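You operate a simulated robot arm through the tools that you are given. There is no shell and no other tool.

You run a simulated robot arm. Do the job below in one go: nothing can be reset, and whatever is moved stays where it is left.

JOB
Fill the blue water tank to MAX, then run water through TEST 2's loop.
Fine: cart fill valve shut again; orange cart valve on 4, at least five seconds of flow, pump off, orange valve back on 0. Spill nothing; the other valves, hoses, loops and caps end as they were.

The check looks at the end state, three seconds after you hand in, the way a careful person would. Anything else that was tipped, shoved, dropped, spilled or broken makes it a failure. Lids that push on must go on centred and level and be pressed home; caps that screw on are set level and turned clockwise until they are tight.

ROBOT AND FRAMES
A 6-joint arm with a two-finger gripper, fixed in place. Base frame: the origin is on the floor under the middle of its stand, x ahead of it, y to its left, z up; the work surface is at about z = 0.85. Lengths are in m, angles in rad, forces in N, time in s.
It reaches about 1.206 m from its shoulder. Its first joint turns from -2.897 to 2.897 rad. Payload 2.45 kg.
The tool frame sits at the grasp point between the pads (the TCP): z along the fingers, y along the line on which they close. The tips reach 0.02 m beyond it. The gripper opens to 0.14 m; its body begins 0.168 m behind the TCP.
Orientation is that of the tool frame in the base frame, as a unit quaternion [w, x, y, z]. With the fingers straight down and closing along the base's y, the tool's x points along the base's -x, its y along +y and its z along -z.

CONTROLS
- The arm moves only by the tool step_arm. Its argument "deltas" is a list that holds one entry, the list of rows, each a list of 7 numbers: the turn, a rotation vector about the base's x, y, z in rad, then the shift along the base's x, y, z in m, then the opening in per cent of the stroke, from 0 (shut) to 100 (fully open). In form: [[[wx, wy, wz, dx, dy, dz, claw], ...]]. A call has 1 to 20 rows; each row is the pose to reach, as a shift and turn from the pose commanded when the call began. A row lasts 0.2 s, in which the tool goes at most 0.05 m and 0.15 rad; a call with a longer step from one row to the next is refused whole, and so is a gripper value outside its range. Where a pose cannot be reached the arm comes as near as it can. A force on the tool above 40 N (or 10 N above the force at the start of the call, whichever is more), or a blocked arm, ends the call early, and 0.2 s more pass. Each finger travels about 0.045 m/s and halts on what it meets, pressing with about 29 N; the grip force reading is that of the motor and also rises with nothing between the fingers. The clock runs only during rows and for 0.2 s after the last one: add rows that repeat a pose to give the fingers time. It gives the time, the measured TCP pose, the force on the tool (base axes), the opening and the grip force at its end, in the units of the frame above (readings bear some noise), with the torque about the TCP (base axes, N m) and any sound that the robot's microphone picked up.
- Cameras (640 x 400 px; columns grow to the right, rows downward): "scene" is fixed at [0.4002, -0.4934, 1.5724]; the picture's right is [0.15, 0.99, 0.00], its down [0.75, -0.11, -0.65] and it looks along [-0.64, 0.10, -0.76] (base axes); focal length 214 px, centre (320, 200). "wrist" rides on the gripper at [0.078, 0.011, -0.209] in the tool frame; the picture's right is [-0.14, 0.99, 0.00], its down [-0.92, -0.13, -0.37] and it looks along [-0.37, -0.05, 0.93] (tool axes); focal length 280 px, centre (320, 200). There is no depth. A picture from a camera that has moved, and an enlarged one, comes with that camera's place and axes in the base frame and with its lens. The place of the scene camera against the robot may be out by one fixed shift of up to 0.012 m in any direction.
- grab_frame(camera): a new picture of that camera. No time passes.
- enlarge(camera, box): a new picture of the part [left, top, right, bottom] of that camera's present view, enlarged. No time passes.
- finish_job(): hands the job in; it is judged then, once.

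Places have to be worked out from the pictures, the camera data and where the tool is seen. Open the gripper and draw the arm clear of the work before you hand the job in, unless the task says otherwise.

The tools are called after ">>>" as a command line: name --argument value ..., lists and objects as JSON in quotes. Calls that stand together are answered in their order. step_arm: Moves the arm, as the interface text tells. Its arguments: {"type":"object","properties":{"deltas":{"type":"array"}},"required":["deltas"]} The other tools are called the same way: grab_frame (camera) takes a picture; enlarge (camera, box) takes an enlarged picture of a part of a camera's view; finish_job () hands the job in.

At the start:

```text
t: 0.0
ee_pos: [0.1643, 0.6699, 1.2207]
tcp_rot: [0.0, 0.001, 1.0, 0.0]
force: [0.2, -0.6, -0.8]
wrist_torque: [-0.02, 0.01, -0.01]
finger_gap: 0.1401
finger_force: 0.2
```

scene: 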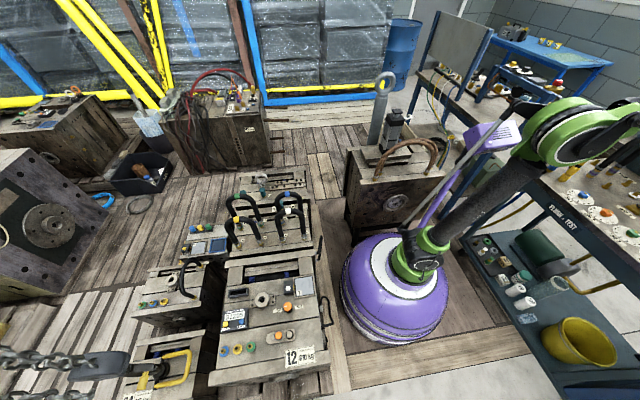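
wrist: 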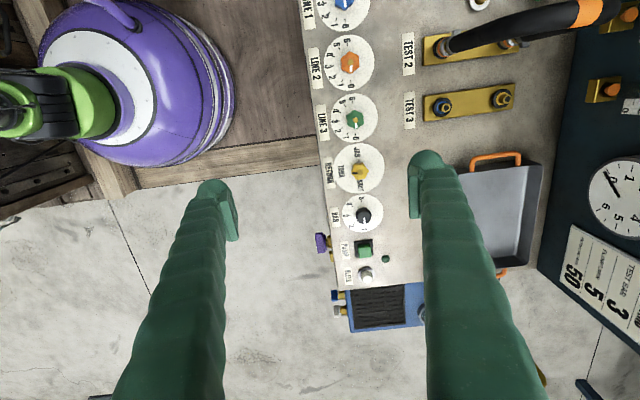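

The first pictures show a test cart with coloured dial valves, pump buttons, and loop terminals to the left of the robot. I'll look closer at both views before moving anything.

>>> enlarge --camera "wrist" --box '[300, 0, 460, 100]'

>>> enlarge --camera "wrist" --box '[300, 100, 460, 200]'

>>> enlarge --camera "wrist" --box '[300, 200, 460, 340]'

>>> enlarge --camera "wrist" --box '[400, 0, 640, 150]'

>>> enlarge --camera "wrist" --box '[520, 140, 640, 400]'

>>> enlarge --camera "scene" --box '[440, 80, 640, 400]'

>>> enlarge --camera "scene" --box '[400, 0, 640, 150]'

```text
4.00 times, centred on (380, 50) of wrist
camera zoom: at [0.0861, 0.6804, 1.4301], right [0.14, 0.99, 0.0], down [0.92, -0.13, 0.37], along [0.37, -0.05, -0.93], focal length 1122 px, centre (80, 800)
```

zoom: 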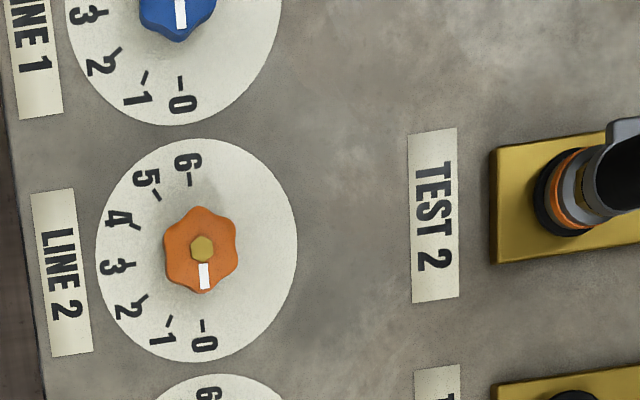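

```text
4.00 times, centred on (380, 150) of wrist
camera zoom: at [0.0861, 0.6804, 1.4301], right [0.14, 0.99, 0.0], down [0.92, -0.13, 0.37], along [0.37, -0.05, -0.93], focal length 1122 px, centre (80, 400)
```

zoom: 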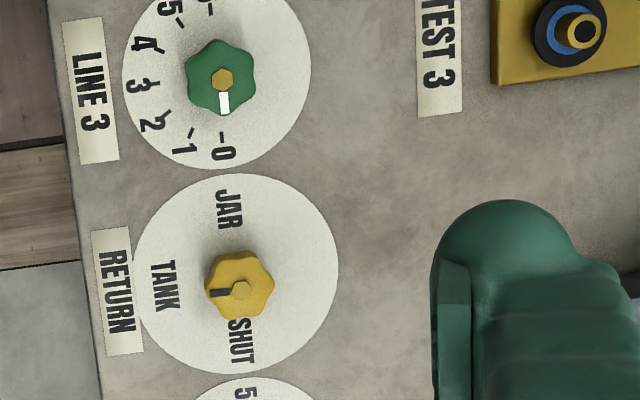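

```text
2.86 times, centred on (380, 270) of wrist
camera zoom: at [0.0861, 0.6804, 1.4301], right [0.14, 0.99, 0.0], down [0.92, -0.13, 0.37], along [0.37, -0.05, -0.93], focal length 801 px, centre (149, 0)
```

zoom: 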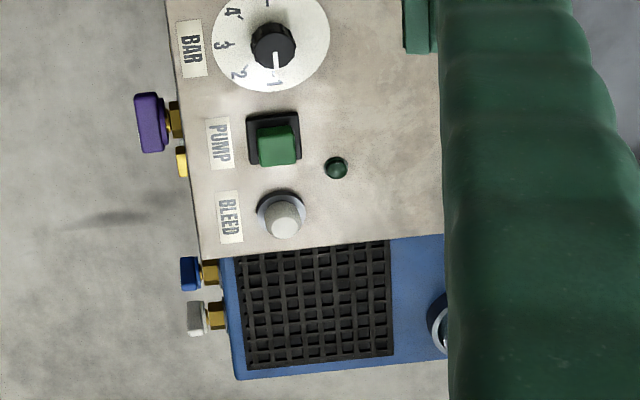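

```text
2.67 times, centred on (520, 75) of wrist
camera zoom: at [0.0861, 0.6804, 1.4301], right [0.14, 0.99, 0.0], down [0.92, -0.13, 0.37], along [0.37, -0.05, -0.93], focal length 748 px, centre (-213, 533)
```

zoom: 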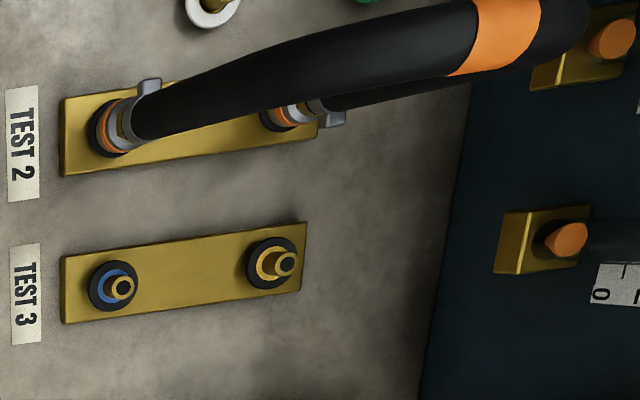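

```text
1.54 times, centred on (580, 270) of wrist
camera zoom: at [0.0861, 0.6804, 1.4301], right [0.14, 0.99, 0.0], down [0.92, -0.13, 0.37], along [0.37, -0.05, -0.93], focal length 431 px, centre (-80, 92)
```

zoom: 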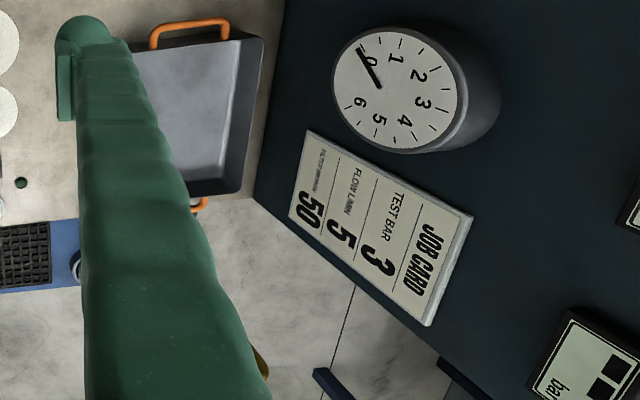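

```text
1.25 times, centred on (540, 240) of scene
camera zoom: at [0.4002, -0.4934, 1.5724], right [0.15, 0.99, 0.0], down [0.75, -0.11, -0.65], along [-0.64, 0.1, -0.76], focal length 268 px, centre (45, 150)
```

zoom: 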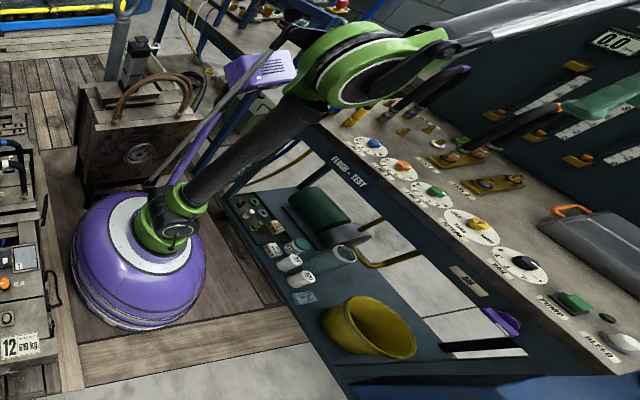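

```text
2.67 times, centred on (520, 75) of scene
camera zoom: at [0.4002, -0.4934, 1.5724], right [0.15, 0.99, 0.0], down [0.75, -0.11, -0.65], along [-0.64, 0.1, -0.76], focal length 572 px, centre (-213, 533)
```

zoom: 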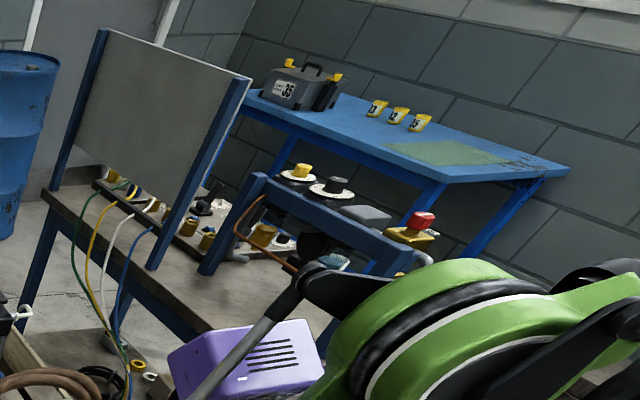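

The blue box with a black grille beyond the BLEED knob may be the tank, and there are valves on the cart's front edge. I'll enlarge that region and the right part of the scene view to find the tank gauge and fill valve.

>>> enlarge --camera "wrist" --box '[310, 220, 430, 340]'

>>> enlarge --camera "scene" --box '[460, 220, 640, 400]'

>>> enlarge --camera "scene" --box '[540, 140, 640, 260]'

>>> enlarge --camera "wrist" --box '[440, 0, 640, 120]'

```text
3.33 times, centred on (370, 280) of wrist
camera zoom: at [0.0861, 0.6804, 1.4301], right [0.14, 0.99, 0.0], down [0.92, -0.13, 0.37], along [0.37, -0.05, -0.93], focal length 935 px, centre (153, -67)
```

zoom: 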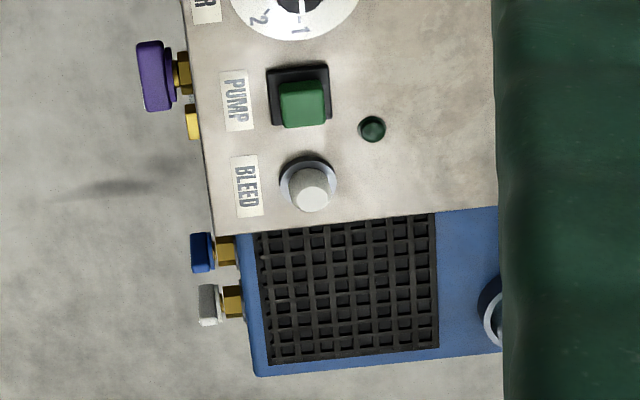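

```text
2.22 times, centred on (550, 310) of scene
camera zoom: at [0.4002, -0.4934, 1.5724], right [0.15, 0.99, 0.0], down [0.75, -0.11, -0.65], along [-0.64, 0.1, -0.76], focal length 477 px, centre (-191, -44)
```

zoom: 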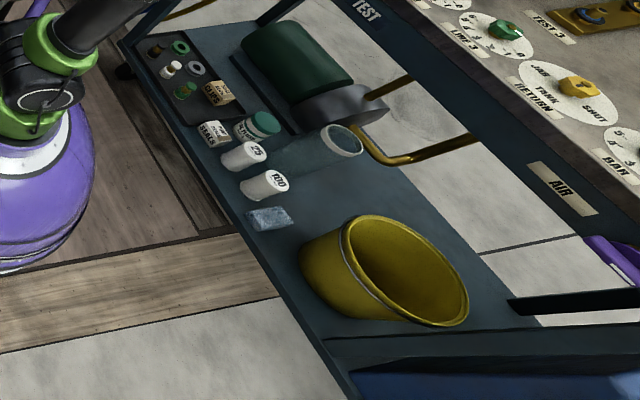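

```text
3.33 times, centred on (590, 200) of scene
camera zoom: at [0.4002, -0.4934, 1.5724], right [0.15, 0.99, 0.0], down [0.75, -0.11, -0.65], along [-0.64, 0.1, -0.76], focal length 715 px, centre (-580, 200)
```

zoom: 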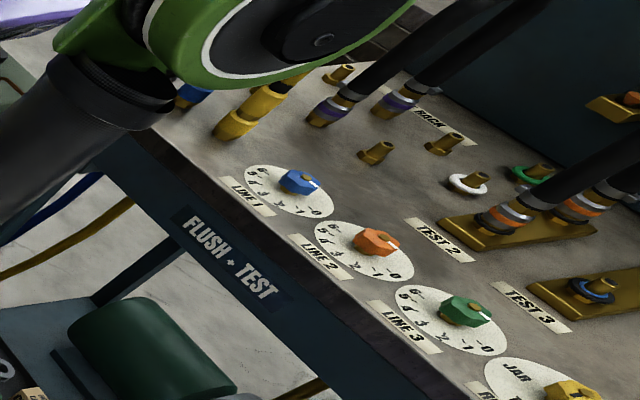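

```text
3.20 times, centred on (540, 60) of wrist
camera zoom: at [0.0861, 0.6804, 1.4301], right [0.14, 0.99, 0.0], down [0.92, -0.13, 0.37], along [0.37, -0.05, -0.93], focal length 897 px, centre (-384, 648)
```

zoom: 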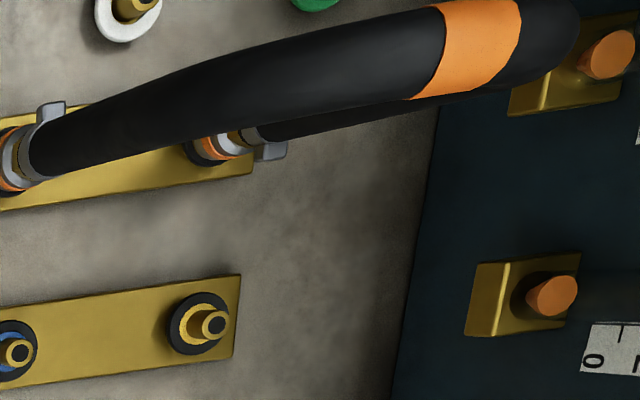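

The tank looks like it sits at the +x end of the cart, with small coloured valves on the cart's robot-side edge. I'll draw back towards the base and tilt the tool toward +y so the wrist camera can see the cart's front.

>>> step_arm --deltas '[[[0.07, 0, 0, 0.035, -0.027, -0.002, 100], [0.14, 0, 0, 0.07, -0.054, -0.004, 100], [0.21, 0, 0, 0.105, -0.081, -0.006, 100], [0.28, 0, 0, 0.14, -0.108, -0.008, 100], [0.35, 0, 0, 0.175, -0.135, -0.01, 100], [0.42, 0, 0, 0.21, -0.162, -0.012, 100], [0.49, 0, 0, 0.245, -0.189, -0.014, 100], [0.56, 0, 0, 0.28, -0.216, -0.016, 100], [0.63, 0, 0, 0.315, -0.243, -0.018, 100], [0.7, 0, 0, 0.35, -0.27, -0.02, 100], [0.7, 0, 0, 0.35, -0.27, -0.02, 100]]]'

```text
t: 2.4
ee_pos: [0.5154, 0.399, 1.1991]
tcp_rot: [0.0, 0.0, 0.939, 0.344]
force: [0.6, 1.0, -0.5]
wrist_torque: [0.02, 0.01, 0.0]
finger_gap: 0.1402
finger_force: 0.1
```

The arm reached the pose at about (0.515, 0.399, 1.199) with a 0.7 rad tilt. I'll take pictures now.

>>> grab_frame --camera "wrist"

>>> grab_frame --camera "scene"

```text
taken
camera wrist: at [0.4376, 0.2731, 1.3659], right [0.14, 0.76, 0.64], down [0.92, -0.34, 0.2], along [0.37, 0.56, -0.74], focal length 280 px, centre (320, 200)
```

wrist: 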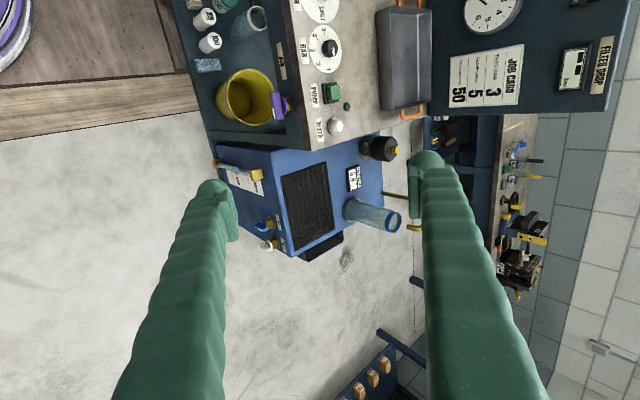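

```text
taken
```

scene: 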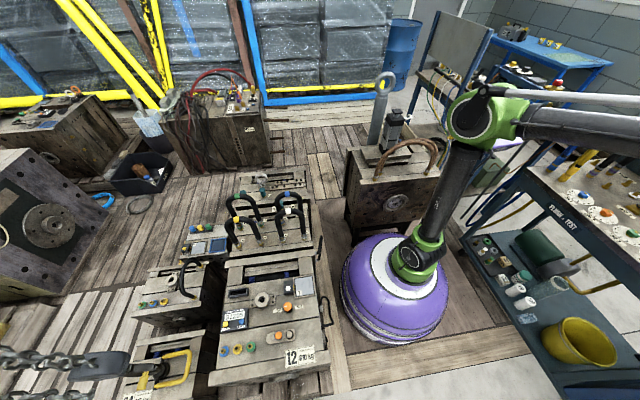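

The blue unit with a filter/reservoir, gauge and side valves is now in view. I'll enlarge it.

>>> enlarge --camera "wrist" --box '[200, 125, 440, 275]'

>>> enlarge --camera "wrist" --box '[270, 120, 420, 220]'

>>> enlarge --camera "wrist" --box '[200, 140, 300, 260]'

>>> enlarge --camera "wrist" --box '[430, 0, 640, 300]'

>>> enlarge --camera "wrist" --box '[170, 0, 330, 150]'

```text
2.67 times, centred on (320, 200) of wrist
camera zoom: at [0.4376, 0.2731, 1.3659], right [0.14, 0.76, 0.64], down [0.92, -0.34, 0.2], along [0.37, 0.56, -0.74], focal length 748 px, centre (320, 200)
```

zoom: 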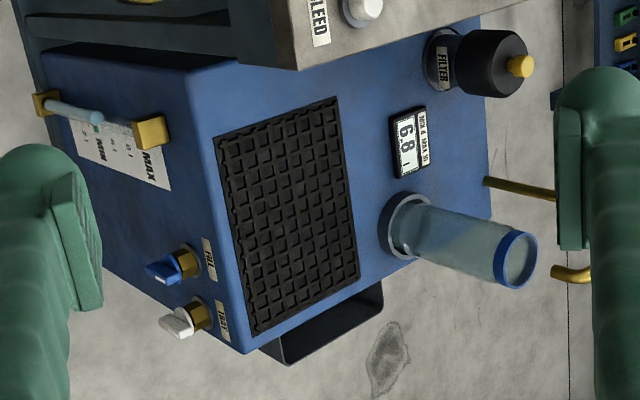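

```text
4.00 times, centred on (345, 170) of wrist
camera zoom: at [0.4376, 0.2731, 1.3659], right [0.14, 0.76, 0.64], down [0.92, -0.34, 0.2], along [0.37, 0.56, -0.74], focal length 1122 px, centre (220, 320)
```

zoom: 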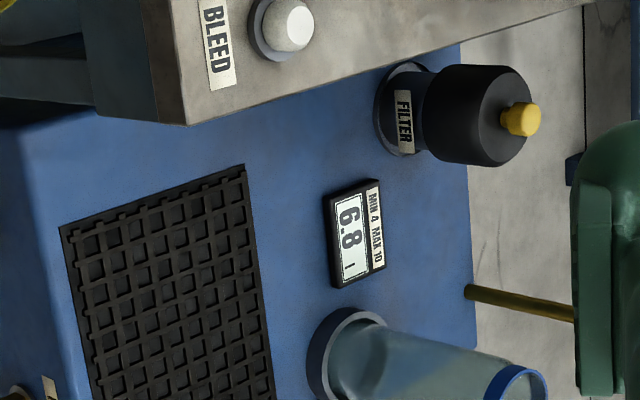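

```text
3.33 times, centred on (250, 200) of wrist
camera zoom: at [0.4376, 0.2731, 1.3659], right [0.14, 0.76, 0.64], down [0.92, -0.34, 0.2], along [0.37, 0.56, -0.74], focal length 935 px, centre (553, 200)
```

zoom: 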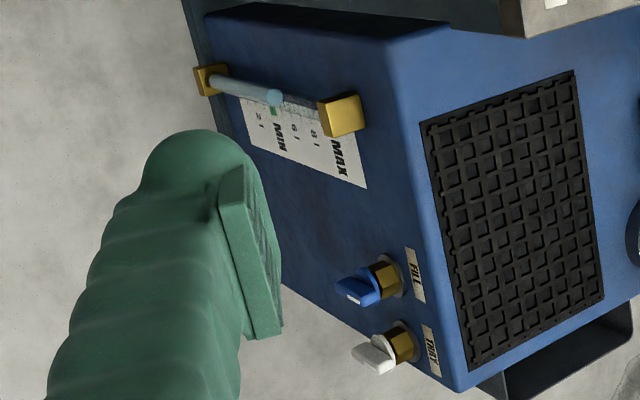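

```text
1.33 times, centred on (535, 150) of wrist
camera zoom: at [0.4376, 0.2731, 1.3659], right [0.14, 0.76, 0.64], down [0.92, -0.34, 0.2], along [0.37, 0.56, -0.74], focal length 374 px, centre (33, 267)
```

zoom: 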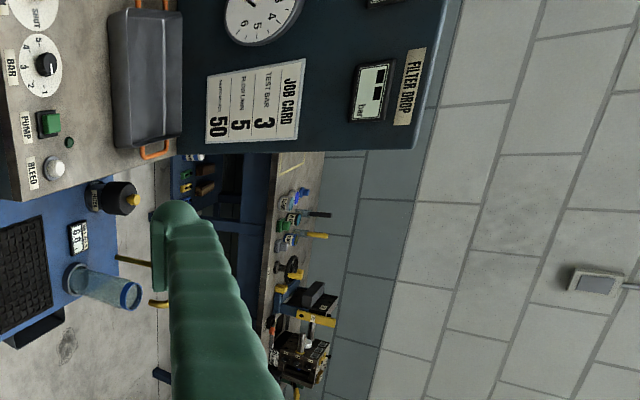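

```text
2.67 times, centred on (250, 75) of wrist
camera zoom: at [0.4376, 0.2731, 1.3659], right [0.14, 0.76, 0.64], down [0.92, -0.34, 0.2], along [0.37, 0.56, -0.74], focal length 748 px, centre (507, 533)
```

zoom: 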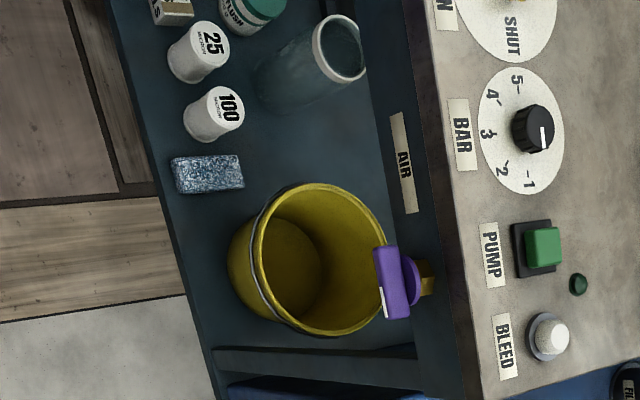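

The tank's own gauge reads 6.8 l (MIN 4, MAX 10), with a sight glass and a blue FILL lever plus a white lever on its front face; triangulating puts the blue lever near (0.86, 0.635, 0.52). I'll turn the tool to point along +y with the camera on top, and lower it to look at the tank front.

>>> step_arm --deltas '[[[0.0484, 0.1044, -0.0484, 0.0179, -0.0036, -0.025, 100], [0.0968, 0.2088, -0.0968, 0.0357, -0.0071, -0.05, 100], [0.1452, 0.3132, -0.1452, 0.0536, -0.0107, -0.075, 100], [0.1936, 0.4176, -0.1936, 0.0714, -0.0143, -0.1, 100], [0.242, 0.522, -0.242, 0.0893, -0.0179, -0.125, 100], [0.2904, 0.6264, -0.2904, 0.1071, -0.0214, -0.15, 100], [0.3388, 0.7308, -0.3388, 0.125, -0.025, -0.175, 100], [0.3872, 0.8352, -0.3872, 0.1429, -0.0286, -0.2, 100], [0.4356, 0.9396, -0.4356, 0.1607, -0.0321, -0.225, 100], [0.484, 1.044, -0.484, 0.1786, -0.0357, -0.25, 100], [0.5324, 1.1484, -0.5324, 0.1964, -0.0393, -0.275, 100], [0.5808, 1.2528, -0.5808, 0.2143, -0.0429, -0.3, 100], [0.6292, 1.3572, -0.6292, 0.2321, -0.0464, -0.325, 100], [0.678, 1.462, -0.678, 0.25, -0.05, -0.35, 100], [0.678, 1.462, -0.678, 0.25, -0.05, -0.35, 100]]]'

```text
t: 5.6
ee_pos: [0.764, 0.3493, 0.8497]
tcp_rot: [-0.5, 0.501, 0.499, 0.5]
force: [-0.1, -0.5, 0.0]
wrist_torque: [0.0, 0.0, 0.0]
finger_gap: 0.1399
finger_force: 0.1
```

The tool now points along +y with the camera above it. Next, a look at the tank front.

>>> grab_frame --camera "wrist"

>>> grab_frame --camera "scene"

```text
taken
camera wrist: at [0.7752, 0.1411, 0.9286], right [0.99, 0.0, -0.14], down [-0.13, -0.37, -0.92], along [-0.05, 0.93, -0.36], focal length 280 px, centre (320, 200)
```

wrist: 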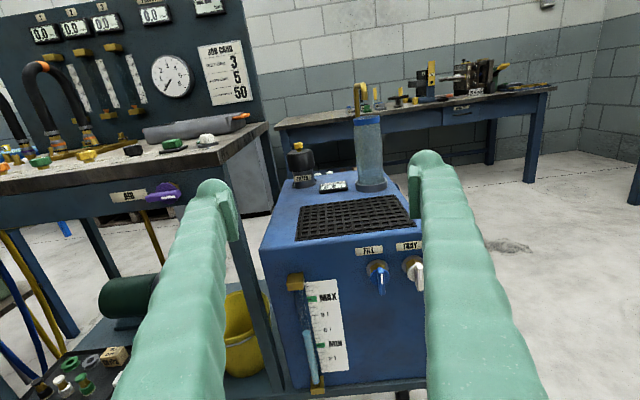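

```text
taken
```

scene: 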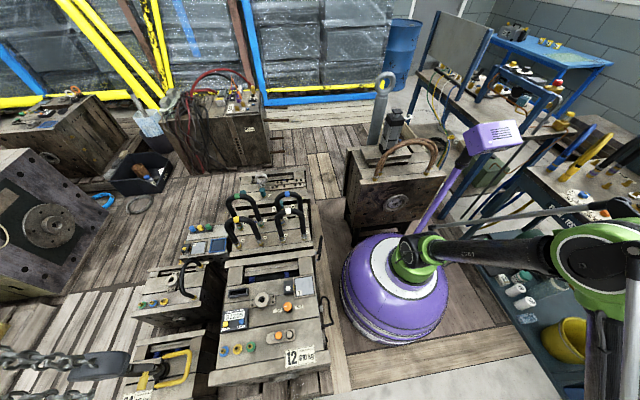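

Excellent view of the tank front. I'll enlarge the valves, sight glass, display, flow meters and the cart's upper panel.

>>> enlarge --camera "wrist" --box '[350, 230, 446, 300]'

>>> enlarge --camera "wrist" --box '[270, 260, 390, 400]'

>>> enlarge --camera "wrist" --box '[270, 80, 430, 240]'

>>> enlarge --camera "wrist" --box '[0, 0, 260, 170]'

>>> enlarge --camera "wrist" --box '[0, 120, 260, 280]'

>>> enlarge --camera "wrist" --box '[0, 200, 260, 400]'

```text
5.71 times, centred on (398, 265) of wrist
camera zoom: at [0.7752, 0.1411, 0.9286], right [0.99, 0.0, -0.14], down [-0.13, -0.37, -0.92], along [-0.05, 0.93, -0.36], focal length 1602 px, centre (-126, -171)
```

zoom: 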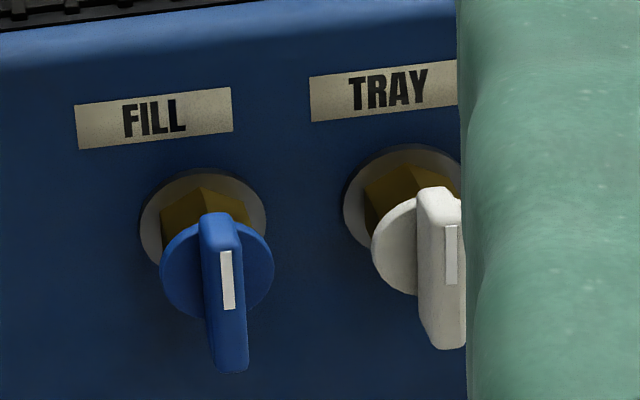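

```text
2.86 times, centred on (330, 330) of wrist
camera zoom: at [0.7752, 0.1411, 0.9286], right [0.99, 0.0, -0.14], down [-0.13, -0.37, -0.92], along [-0.05, 0.93, -0.36], focal length 801 px, centre (291, -171)
```

zoom: 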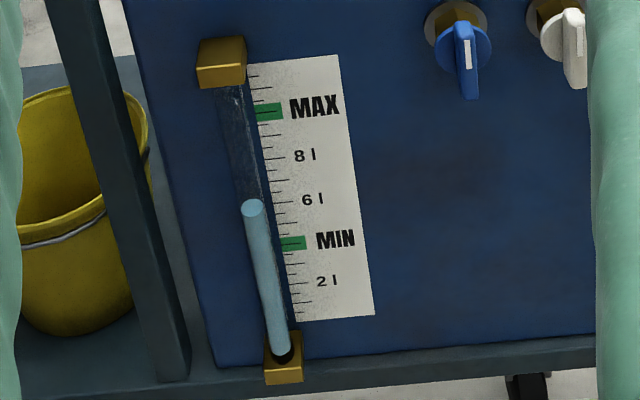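

```text
2.50 times, centred on (350, 160) of wrist
camera zoom: at [0.7752, 0.1411, 0.9286], right [0.99, 0.0, -0.14], down [-0.13, -0.37, -0.92], along [-0.05, 0.93, -0.36], focal length 701 px, centre (245, 300)
```

zoom: 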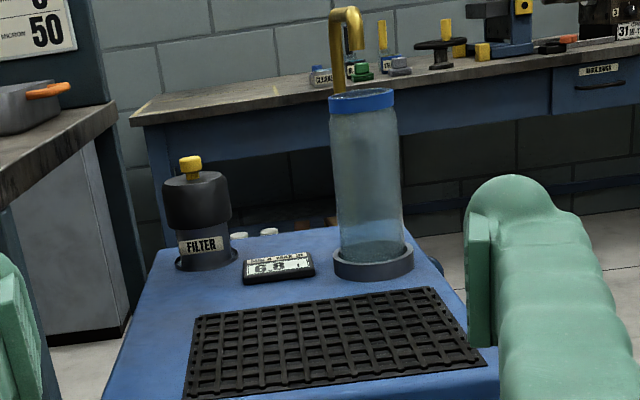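

```text
2.35 times, centred on (130, 85) of wrist
camera zoom: at [0.7752, 0.1411, 0.9286], right [0.99, 0.0, -0.14], down [-0.13, -0.37, -0.92], along [-0.05, 0.93, -0.36], focal length 660 px, centre (767, 471)
```

zoom: 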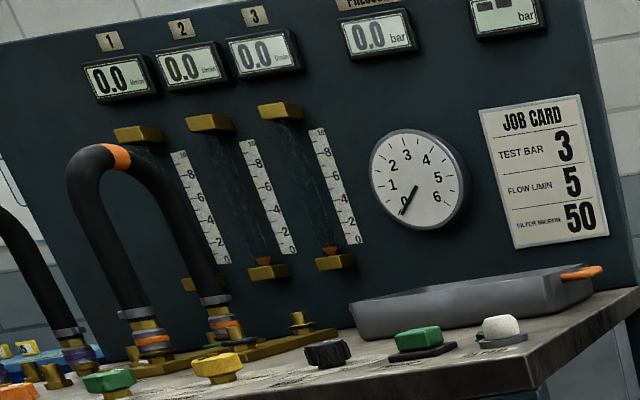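

```text
2.46 times, centred on (130, 200) of wrist
camera zoom: at [0.7752, 0.1411, 0.9286], right [0.99, 0.0, -0.14], down [-0.13, -0.37, -0.92], along [-0.05, 0.93, -0.36], focal length 690 px, centre (788, 200)
```

zoom: 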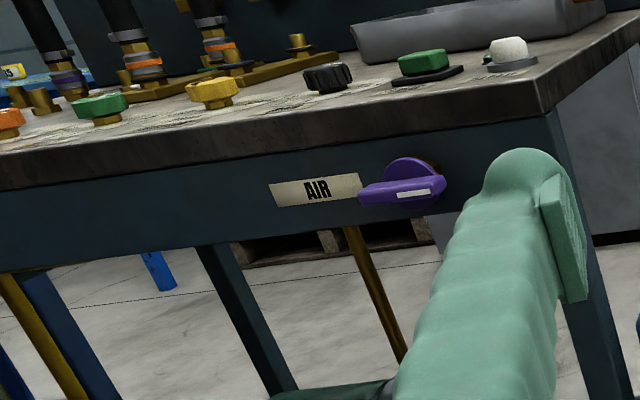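

```text
2.00 times, centred on (130, 300) of wrist
camera zoom: at [0.7752, 0.1411, 0.9286], right [0.99, 0.0, -0.14], down [-0.13, -0.37, -0.92], along [-0.05, 0.93, -0.36], focal length 561 px, centre (700, 0)
```

zoom: 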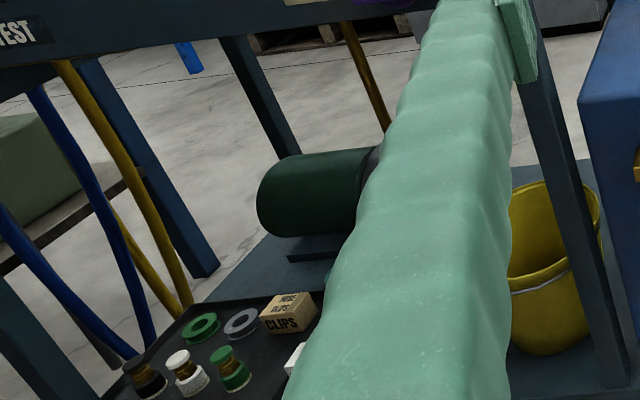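

The FILL (blue) and TRAY (white) levers both point straight down, about 8 cm apart; sight glass and display agree at 6.8 l, and TEST 2's hose loop is on both ports. I'll bring the tool closer to the FILL lever for a precise look, staying well short of it.

>>> step_arm --deltas '[[[0, 0, 0, 0.012, 0.014, -0.036, 100], [0, 0, 0, 0.024, 0.028, -0.072, 100], [0, 0, 0, 0.036, 0.042, -0.108, 100], [0, 0, 0, 0.048, 0.056, -0.144, 100], [0, 0, 0, 0.06, 0.07, -0.18, 100], [0, 0, 0, 0.072, 0.084, -0.216, 100], [0, 0, 0, 0.084, 0.098, -0.252, 100], [0, 0, 0, 0.093, 0.112, -0.288, 100], [0, 0, 0, 0.093, 0.112, -0.288, 100]]]'

>>> grab_frame --camera "wrist"

```text
t: 7.6
ee_pos: [0.859, 0.4592, 0.561]
tcp_rot: [-0.501, 0.499, 0.501, 0.5]
force: [-0.7, 0.3, 0.0]
wrist_torque: [0.0, 0.01, -0.01]
finger_gap: 0.1401
finger_force: 0.0
```

```text
taken
camera wrist: at [0.8694, 0.2513, 0.6395], right [0.99, 0.0, -0.14], down [-0.13, -0.37, -0.92], along [-0.05, 0.93, -0.37], focal length 280 px, centre (320, 200)
```

wrist: 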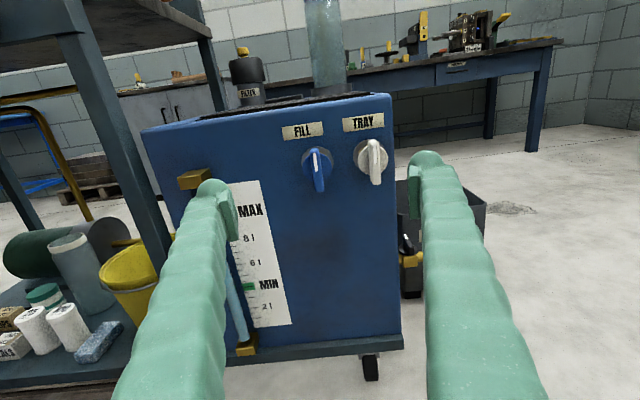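

The levers are now close to the view's centre. I'll enlarge them for accurate location.

>>> enlarge --camera "wrist" --box '[270, 110, 400, 200]'

>>> enlarge --camera "wrist" --box '[180, 160, 300, 360]'

```text
4.44 times, centred on (335, 155) of wrist
camera zoom: at [0.8694, 0.2513, 0.6395], right [0.99, 0.0, -0.14], down [-0.13, -0.37, -0.92], along [-0.05, 0.93, -0.37], focal length 1246 px, centre (253, 400)
```

zoom: 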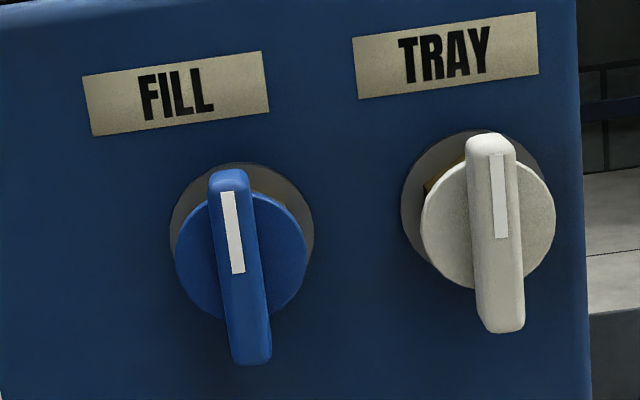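

```text
2.00 times, centred on (240, 260) of wrist
camera zoom: at [0.8694, 0.2513, 0.6395], right [0.99, 0.0, -0.14], down [-0.13, -0.37, -0.92], along [-0.05, 0.93, -0.37], focal length 561 px, centre (480, 80)
```

zoom: 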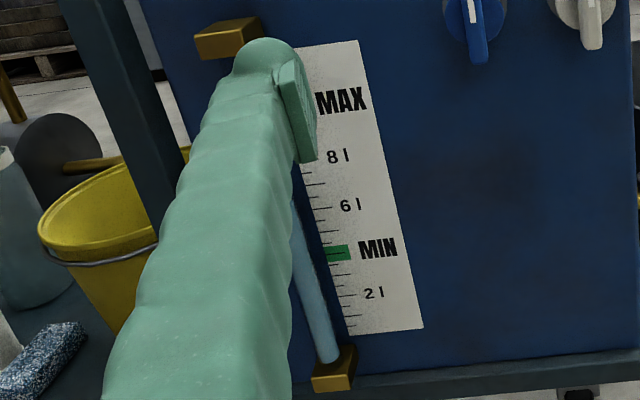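

The blue FILL blade is vertical, 6 cm long, about 1 cm thick; two views agree on its axis at about (0.851, y, 0.538) with the blade's front at y ≈ 0.616. I'll centre on it, narrow the fingers to about 4 cm so as not to touch TRAY, and advance to 5 cm short of the grip.

>>> step_arm --deltas '[[[0, 0, 0, -0.001, 0.0, -0.005, 30], [0, 0, 0, -0.002, 0.015, -0.01, 30], [0, 0, 0, -0.003, 0.03, -0.015, 30], [0, 0, 0, -0.005, 0.045, -0.02, 30], [0, 0, 0, -0.006, 0.06, -0.025, 30], [0, 0, 0, -0.006, 0.08, -0.025, 30], [0, 0, 0, -0.006, 0.09, -0.025, 30], [0, 0, 0, -0.006, 0.09, -0.025, 30]]]'

>>> grab_frame --camera "wrist"

>>> enlarge --camera "wrist" --box '[240, 80, 440, 205]'

```text
t: 9.4
ee_pos: [0.8507, 0.5514, 0.5369]
tcp_rot: [0.5, -0.5, -0.5, -0.499]
force: [-0.4, -0.5, -0.1]
wrist_torque: [-0.03, 0.0, 0.02]
finger_gap: 0.042
finger_force: 0.1
```

```text
taken
camera wrist: at [0.8619, 0.3424, 0.6153], right [0.99, 0.0, -0.14], down [-0.13, -0.37, -0.92], along [-0.05, 0.93, -0.37], focal length 280 px, centre (320, 200)
```

wrist: 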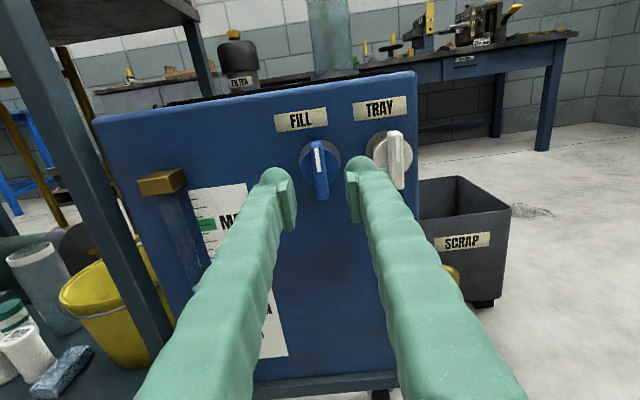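

```text
3.20 times, centred on (340, 142) of wrist
camera zoom: at [0.8619, 0.3424, 0.6153], right [0.99, 0.0, -0.14], down [-0.13, -0.37, -0.92], along [-0.05, 0.93, -0.37], focal length 897 px, centre (256, 384)
```

zoom: 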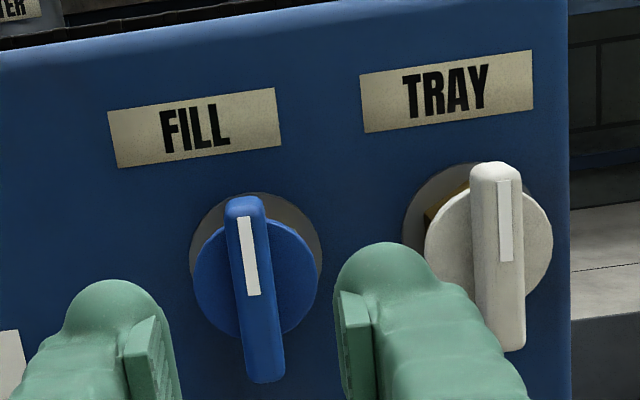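

The stripe again triangulates to x ≈ 0.8505, so I'm centred, and the right finger clears TRAY. I'll narrow slightly and advance so the tips stop just short of the blue disk.

>>> step_arm --deltas '[[[0, 0, 0, 0, 0.01, 0, 22], [0, 0, 0, 0, 0.022, 0, 22], [0, 0, 0, 0, 0.034, 0, 22], [0, 0, 0, 0, 0.046, 0, 22], [0, 0, 0, 0, 0.055, 0, 22], [0, 0, 0, 0, 0.055, 0, 22]]]'

>>> enlarge --camera "wrist" --box '[240, 80, 440, 205]'

```text
t: 10.8
ee_pos: [0.8517, 0.6053, 0.537]
tcp_rot: [0.501, -0.499, -0.501, -0.499]
force: [0.4, -1.1, 0.5]
wrist_torque: [-0.04, 0.05, 0.04]
finger_gap: 0.0305
finger_force: 0.1
```

```text
3.20 times, centred on (340, 142) of wrist
camera zoom: at [0.8628, 0.3973, 0.6161], right [0.99, 0.0, -0.14], down [-0.13, -0.37, -0.92], along [-0.05, 0.93, -0.37], focal length 897 px, centre (256, 384)
```

zoom: 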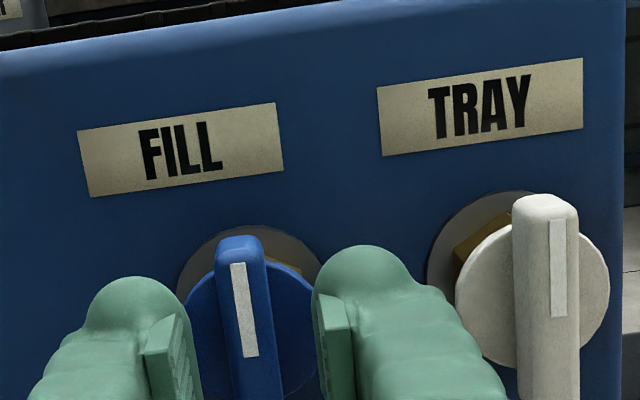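

The blade is between the pads with no contact. I'll close on it gently in place.

>>> step_arm --deltas '[[[0, 0, 0, 0, 0.003, 0, 10], [0, 0, 0, 0, 0.003, 0, 0], [0, 0, 0, 0, 0.003, 0, 0], [0, 0, 0, 0, 0.003, 0, 0]]]'

>>> enlarge --camera "wrist" --box '[240, 80, 440, 205]'

```text
t: 11.8
ee_pos: [0.8502, 0.6093, 0.537]
tcp_rot: [-0.501, 0.499, 0.501, 0.498]
force: [-18.1, -4.4, -2.5]
wrist_torque: [0.07, 0.04, 0.16]
finger_gap: 0.012
finger_force: 38.8
```

```text
3.20 times, centred on (340, 142) of wrist
camera zoom: at [0.8618, 0.4009, 0.6162], right [0.99, 0.0, -0.14], down [-0.13, -0.37, -0.92], along [-0.05, 0.93, -0.37], focal length 897 px, centre (256, 384)
```

zoom: 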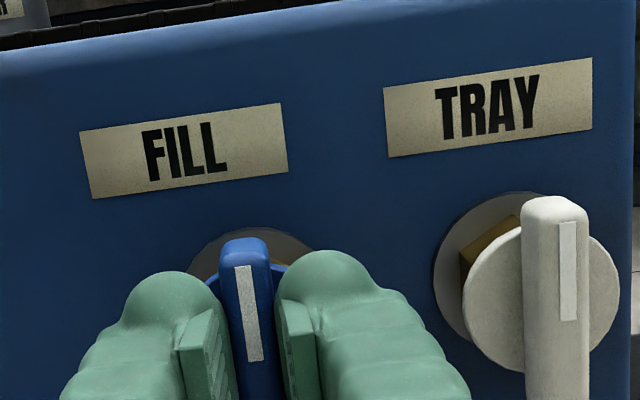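

The grip is on (gap 12 mm) with a small sideways bias of −18 N, which I'll relieve with a 1 mm shift. I'll try a small counter-clockwise turn (seen from the front) first and watch the torque.

>>> step_arm --deltas '[[[0, 0, 0, -0.001, 0, 0, 0], [0, -0.08, 0, -0.001, 0, 0, 0], [0, -0.15, 0, -0.001, 0, 0, 0], [0, -0.2, 0, -0.001, 0, 0, 0]]]'

>>> enlarge --camera "wrist" --box '[240, 80, 440, 205]'

```text
t: 12.8
ee_pos: [0.8494, 0.6083, 0.5377]
tcp_rot: [-0.447, 0.447, 0.548, 0.547]
force: [-9.4, 3.0, 3.5]
wrist_torque: [0.13, 1.37, 0.09]
finger_gap: 0.0162
finger_force: 42.2
```

```text
3.20 times, centred on (340, 142) of wrist
camera zoom: at [0.8456, 0.4006, 0.6169], right [1.0, 0.0, 0.06], down [0.06, -0.37, -0.93], along [0.02, 0.93, -0.37], focal length 897 px, centre (256, 384)
```

zoom: 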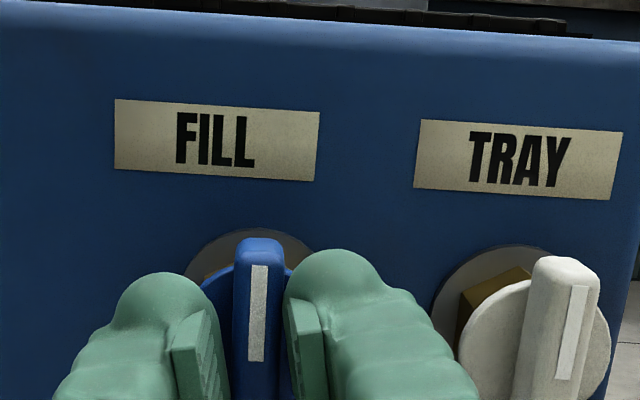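

The blade barely followed (torque 1.37 N·m, gap widened to 16 mm), which suggests an end stop in this direction. I'll return to zero and try the other way.

>>> step_arm --deltas '[[[0, 0.1, 0, 0, 0, 0, 0], [0, 0.2, 0, 0, 0, 0, 0], [0, 0.3, 0, 0, 0, 0, 0], [0, 0.4, 0, 0, 0, 0, 0]]]'

>>> enlarge --camera "wrist" --box '[240, 80, 440, 205]'

```text
t: 13.8
ee_pos: [0.8507, 0.609, 0.5368]
tcp_rot: [-0.547, 0.548, 0.447, 0.447]
force: [-0.2, 8.5, -0.1]
wrist_torque: [-0.26, -0.01, 0.07]
finger_gap: 0.0119
finger_force: 38.7
```

```text
3.20 times, centred on (340, 142) of wrist
camera zoom: at [0.8772, 0.4005, 0.6119], right [0.94, 0.0, -0.33], down [-0.31, -0.37, -0.88], along [-0.12, 0.93, -0.35], focal length 897 px, centre (256, 384)
```

zoom: 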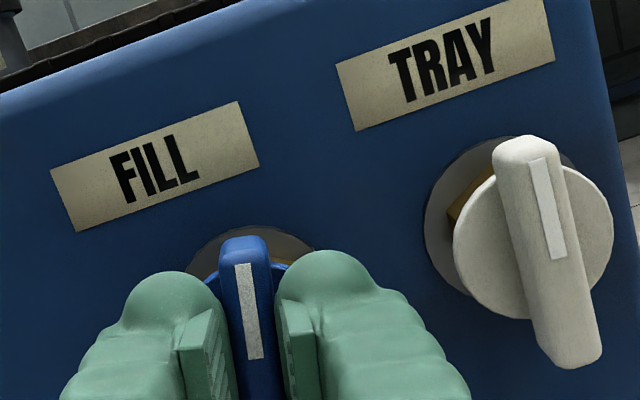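

Turning clockwise the blade follows freely with no torque, so that is the opening direction. I'll check the sight glass now before turning more.

>>> grab_frame --camera "wrist"

>>> enlarge --camera "wrist" --box '[60, 100, 260, 300]'

```text
taken
camera wrist: at [0.8772, 0.4005, 0.6119], right [0.94, 0.0, -0.33], down [-0.31, -0.37, -0.88], along [-0.12, 0.93, -0.35], focal length 280 px, centre (320, 200)
```

wrist: 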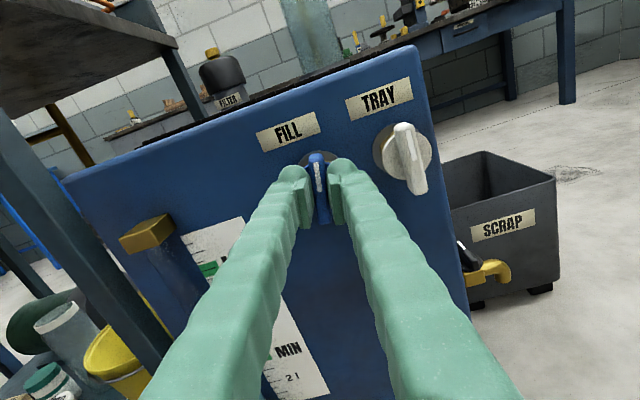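

```text
2.00 times, centred on (160, 200) of wrist
camera zoom: at [0.8772, 0.4005, 0.6119], right [0.94, 0.0, -0.33], down [-0.31, -0.37, -0.88], along [-0.12, 0.93, -0.35], focal length 561 px, centre (640, 200)
```

zoom: 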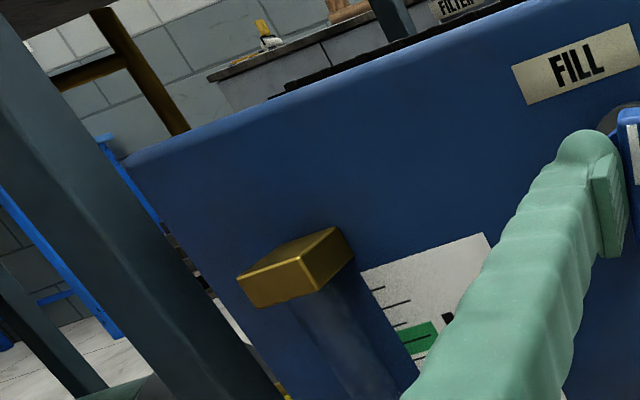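

The left finger hides the mid-scale but the MAX mark is visible. I'll turn further clockwise in small steps and check the torque and view.

>>> step_arm --deltas '[[[0, 0.13, 0, 0, 0, 0, 0], [0, 0.26, 0, 0, 0, 0, 0], [0, 0.39, 0, 0, 0, 0, 0], [0, 0.52, 0, 0, 0, 0, 0]]]'

>>> grab_frame --camera "wrist"

>>> enlarge --camera "wrist" --box '[100, 200, 340, 400]'

```text
t: 14.8
ee_pos: [0.8512, 0.6084, 0.5369]
tcp_rot: [-0.644, 0.644, 0.292, 0.292]
force: [19.4, 17.4, -2.0]
wrist_torque: [0.03, -0.04, -0.21]
finger_gap: 0.0122
finger_force: 38.8
```

```text
taken
camera wrist: at [0.9112, 0.3996, 0.5879], right [0.65, 0.0, -0.76], down [-0.7, -0.37, -0.61], along [-0.28, 0.93, -0.24], focal length 280 px, centre (320, 200)
```

wrist: 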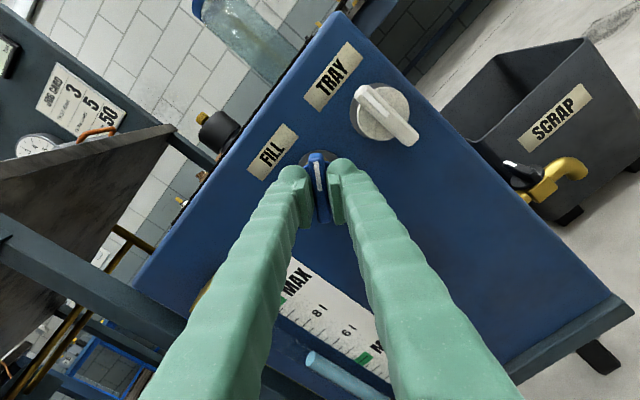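

```text
2.00 times, centred on (220, 300) of wrist
camera zoom: at [0.9112, 0.3996, 0.5879], right [0.65, 0.0, -0.76], down [-0.7, -0.37, -0.61], along [-0.28, 0.93, -0.24], focal length 561 px, centre (520, 0)
```

zoom: 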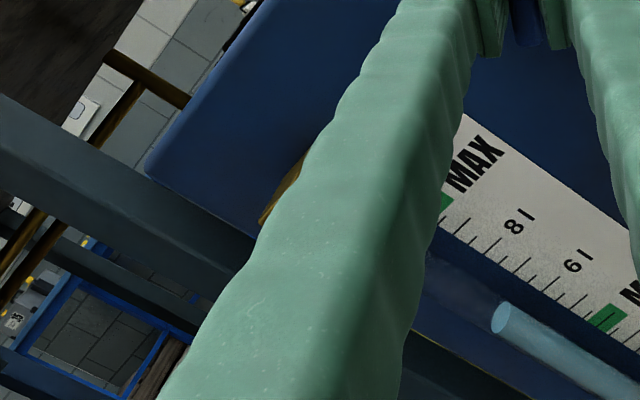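

The water column top is visible in the sight glass at roughly the same level as before. I'll relieve the side load a bit and keep turning to see whether the level begins to rise.

>>> step_arm --deltas '[[[0, 0.13, 0, 0.0005, 0.001, 0, 0], [0, 0.26, 0, 0.0005, 0.001, 0, 0], [0, 0.39, 0, 0.0005, 0.001, 0, 0]]]'

>>> grab_frame --camera "wrist"

>>> enlarge --camera "wrist" --box '[220, 220, 460, 400]'

```text
t: 15.6
ee_pos: [0.8512, 0.6083, 0.5366]
tcp_rot: [-0.688, 0.689, 0.16, 0.161]
force: [21.6, -23.8, -19.2]
wrist_torque: [-0.25, -0.03, -0.24]
finger_gap: 0.0121
finger_force: 38.5
```

```text
taken
camera wrist: at [0.9263, 0.3994, 0.5607], right [0.31, 0.0, -0.95], down [-0.88, -0.37, -0.29], along [-0.35, 0.93, -0.12], focal length 280 px, centre (320, 200)
```

wrist: 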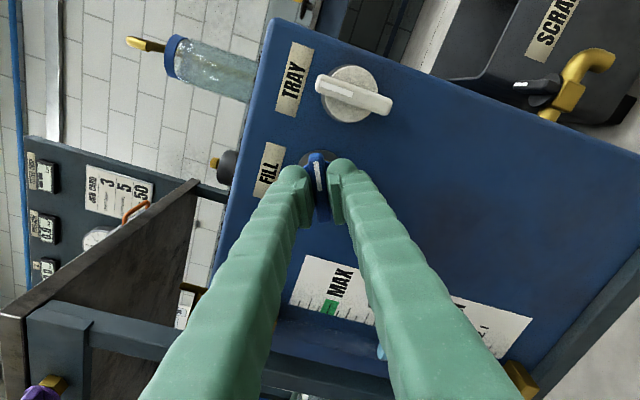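

```text
2.22 times, centred on (340, 310) of wrist
camera zoom: at [0.9263, 0.3994, 0.5607], right [0.31, 0.0, -0.95], down [-0.88, -0.37, -0.29], along [-0.35, 0.93, -0.12], focal length 623 px, centre (276, -44)
```

zoom: 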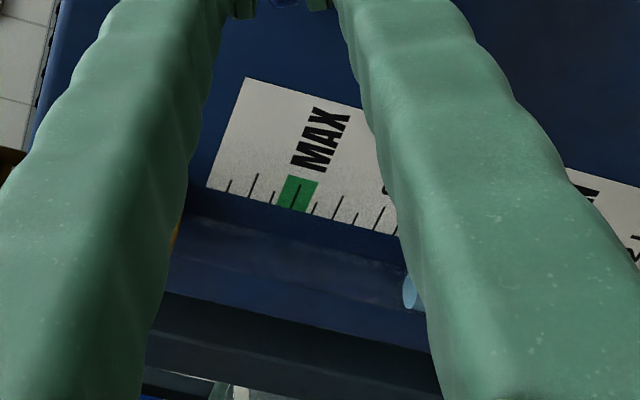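

The valve is at about 1.1 rad; by geometry the column reads roughly 7.1–7.2 l, so it may be filling slowly. I'll ease the side load and wait one second to measure the rise.

>>> step_arm --deltas '[[[0, 0, 0, 0.0005, -0.0006, -0.0005, 0], [0, 0, 0, 0.0005, -0.0006, -0.0005, 0], [0, 0, 0, 0.0005, -0.0006, -0.0005, 0], [0, 0, 0, 0.0005, -0.0006, -0.0005, 0]]]'

>>> enlarge --camera "wrist" --box '[220, 220, 460, 400]'

```text
t: 16.6
ee_pos: [0.8511, 0.6108, 0.5366]
tcp_rot: [0.689, -0.688, -0.162, -0.16]
force: [19.1, -11.6, -28.5]
wrist_torque: [-0.3, -0.05, -0.18]
finger_gap: 0.0122
finger_force: 38.8
```

```text
2.22 times, centred on (340, 310) of wrist
camera zoom: at [0.9263, 0.4016, 0.5606], right [0.32, 0.0, -0.95], down [-0.88, -0.37, -0.29], along [-0.35, 0.93, -0.12], focal length 623 px, centre (276, -44)
```

zoom: 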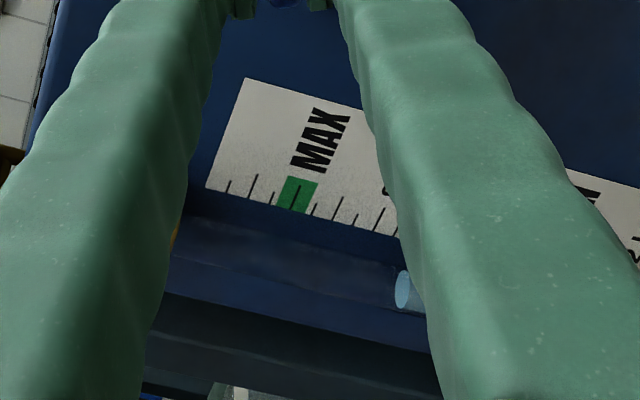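

The column moved up by about 0.12 l in one second, so it is filling and the MAX mark is nicely visible between the fingers. I'll hold here, easing the load slightly, and wait about four seconds.

>>> step_arm --deltas '[[[0, 0, 0, 0.0003, 0, 0.0005, 0], [0, 0, 0, 0.0003, 0, 0.0005, 0], [0, 0, 0, 0.0003, 0, 0.0005, 0], [0, 0, 0, 0.0003, 0, 0.0005, 0], [0, 0, 0, 0.0003, 0, 0.0005, 0], [0, 0, 0, 0.0003, 0, 0.0005, 0], [0, 0, 0, 0.0003, 0, 0.0005, 0], [0, 0, 0, 0.0003, 0, 0.0005, 0], [0, 0, 0, 0.0003, 0, 0.0005, 0], [0, 0, 0, 0.0003, 0, 0.0005, 0], [0, 0, 0, 0.0003, 0, 0.0005, 0], [0, 0, 0, 0.0003, 0, 0.0005, 0], [0, 0, 0, 0.0003, 0, 0.0005, 0], [0, 0, 0, 0.0003, 0, 0.0005, 0], [0, 0, 0, 0.0003, 0, 0.0005, 0], [0, 0, 0, 0.0003, 0, 0.0005, 0], [0, 0, 0, 0.0003, 0, 0.0005, 0], [0, 0, 0, 0.0003, 0, 0.0005, 0], [0, 0, 0, 0.0003, 0, 0.0005, 0]]]'

>>> enlarge --camera "wrist" --box '[220, 220, 460, 400]'

>>> grab_frame --camera "wrist"

```text
t: 20.6
ee_pos: [0.8509, 0.6087, 0.5355]
tcp_rot: [-0.689, 0.689, 0.161, 0.16]
force: [-6.9, 13.1, -34.6]
wrist_torque: [-0.38, -0.05, 0.15]
finger_gap: 0.012
finger_force: 38.8
```

```text
2.22 times, centred on (340, 310) of wrist
camera zoom: at [0.9268, 0.4015, 0.5609], right [0.32, 0.0, -0.95], down [-0.88, -0.37, -0.29], along [-0.35, 0.93, -0.12], focal length 623 px, centre (276, -44)
```

zoom: 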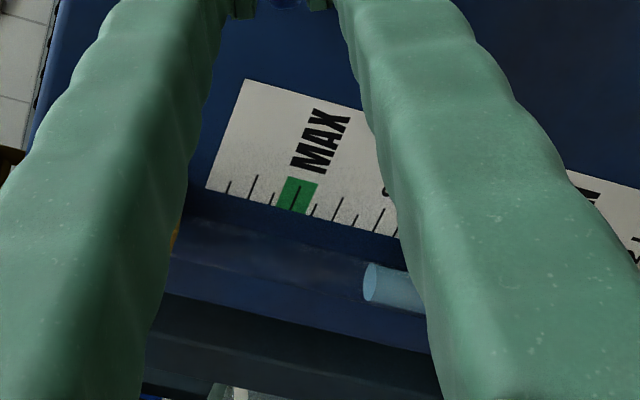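

```text
taken
camera wrist: at [0.9268, 0.4015, 0.5609], right [0.32, 0.0, -0.95], down [-0.88, -0.37, -0.29], along [-0.35, 0.93, -0.12], focal length 280 px, centre (320, 200)
```

wrist: 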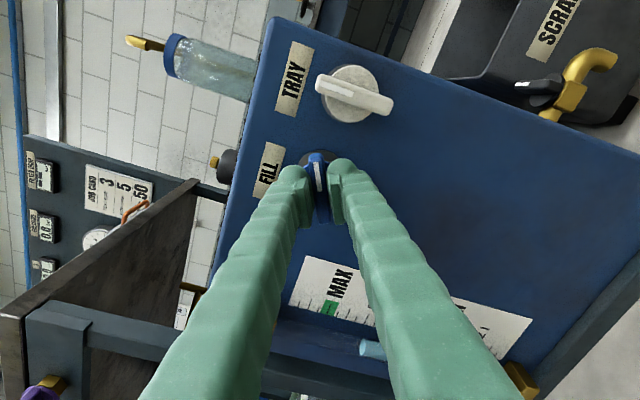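

About 0.18 l/s now; geometry gives roughly 8.1 l. I'll relax the vertical load by 1.2 mm and wait another four seconds.

>>> step_arm --deltas '[[[0, 0, 0, 0, 0, -0.0012, 0], [0, 0, 0, 0, 0, -0.0012, 0], [0, 0, 0, 0, 0, -0.0012, 0], [0, 0, 0, 0, 0, -0.0012, 0], [0, 0, 0, 0, 0, -0.0012, 0], [0, 0, 0, 0, 0, -0.0012, 0], [0, 0, 0, 0, 0, -0.0012, 0], [0, 0, 0, 0, 0, -0.0012, 0], [0, 0, 0, 0, 0, -0.0012, 0], [0, 0, 0, 0, 0, -0.0012, 0], [0, 0, 0, 0, 0, -0.0012, 0], [0, 0, 0, 0, 0, -0.0012, 0], [0, 0, 0, 0, 0, -0.0012, 0], [0, 0, 0, 0, 0, -0.0012, 0], [0, 0, 0, 0, 0, -0.0012, 0], [0, 0, 0, 0, 0, -0.0012, 0], [0, 0, 0, 0, 0, -0.0012, 0], [0, 0, 0, 0, 0, -0.0012, 0], [0, 0, 0, 0, 0, -0.0012, 0]]]'

>>> enlarge --camera "wrist" --box '[220, 220, 460, 400]'

```text
t: 24.6
ee_pos: [0.8525, 0.6097, 0.5356]
tcp_rot: [-0.688, 0.688, 0.161, 0.162]
force: [5.8, 20.9, -6.9]
wrist_torque: [-0.09, -0.05, -0.03]
finger_gap: 0.0121
finger_force: 38.7
```

```text
2.22 times, centred on (340, 310) of wrist
camera zoom: at [0.9268, 0.4006, 0.5608], right [0.32, 0.0, -0.95], down [-0.88, -0.37, -0.29], along [-0.35, 0.93, -0.12], focal length 623 px, centre (276, -44)
```

zoom: 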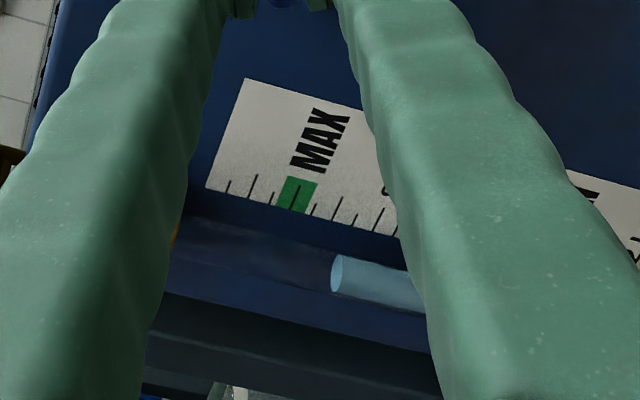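

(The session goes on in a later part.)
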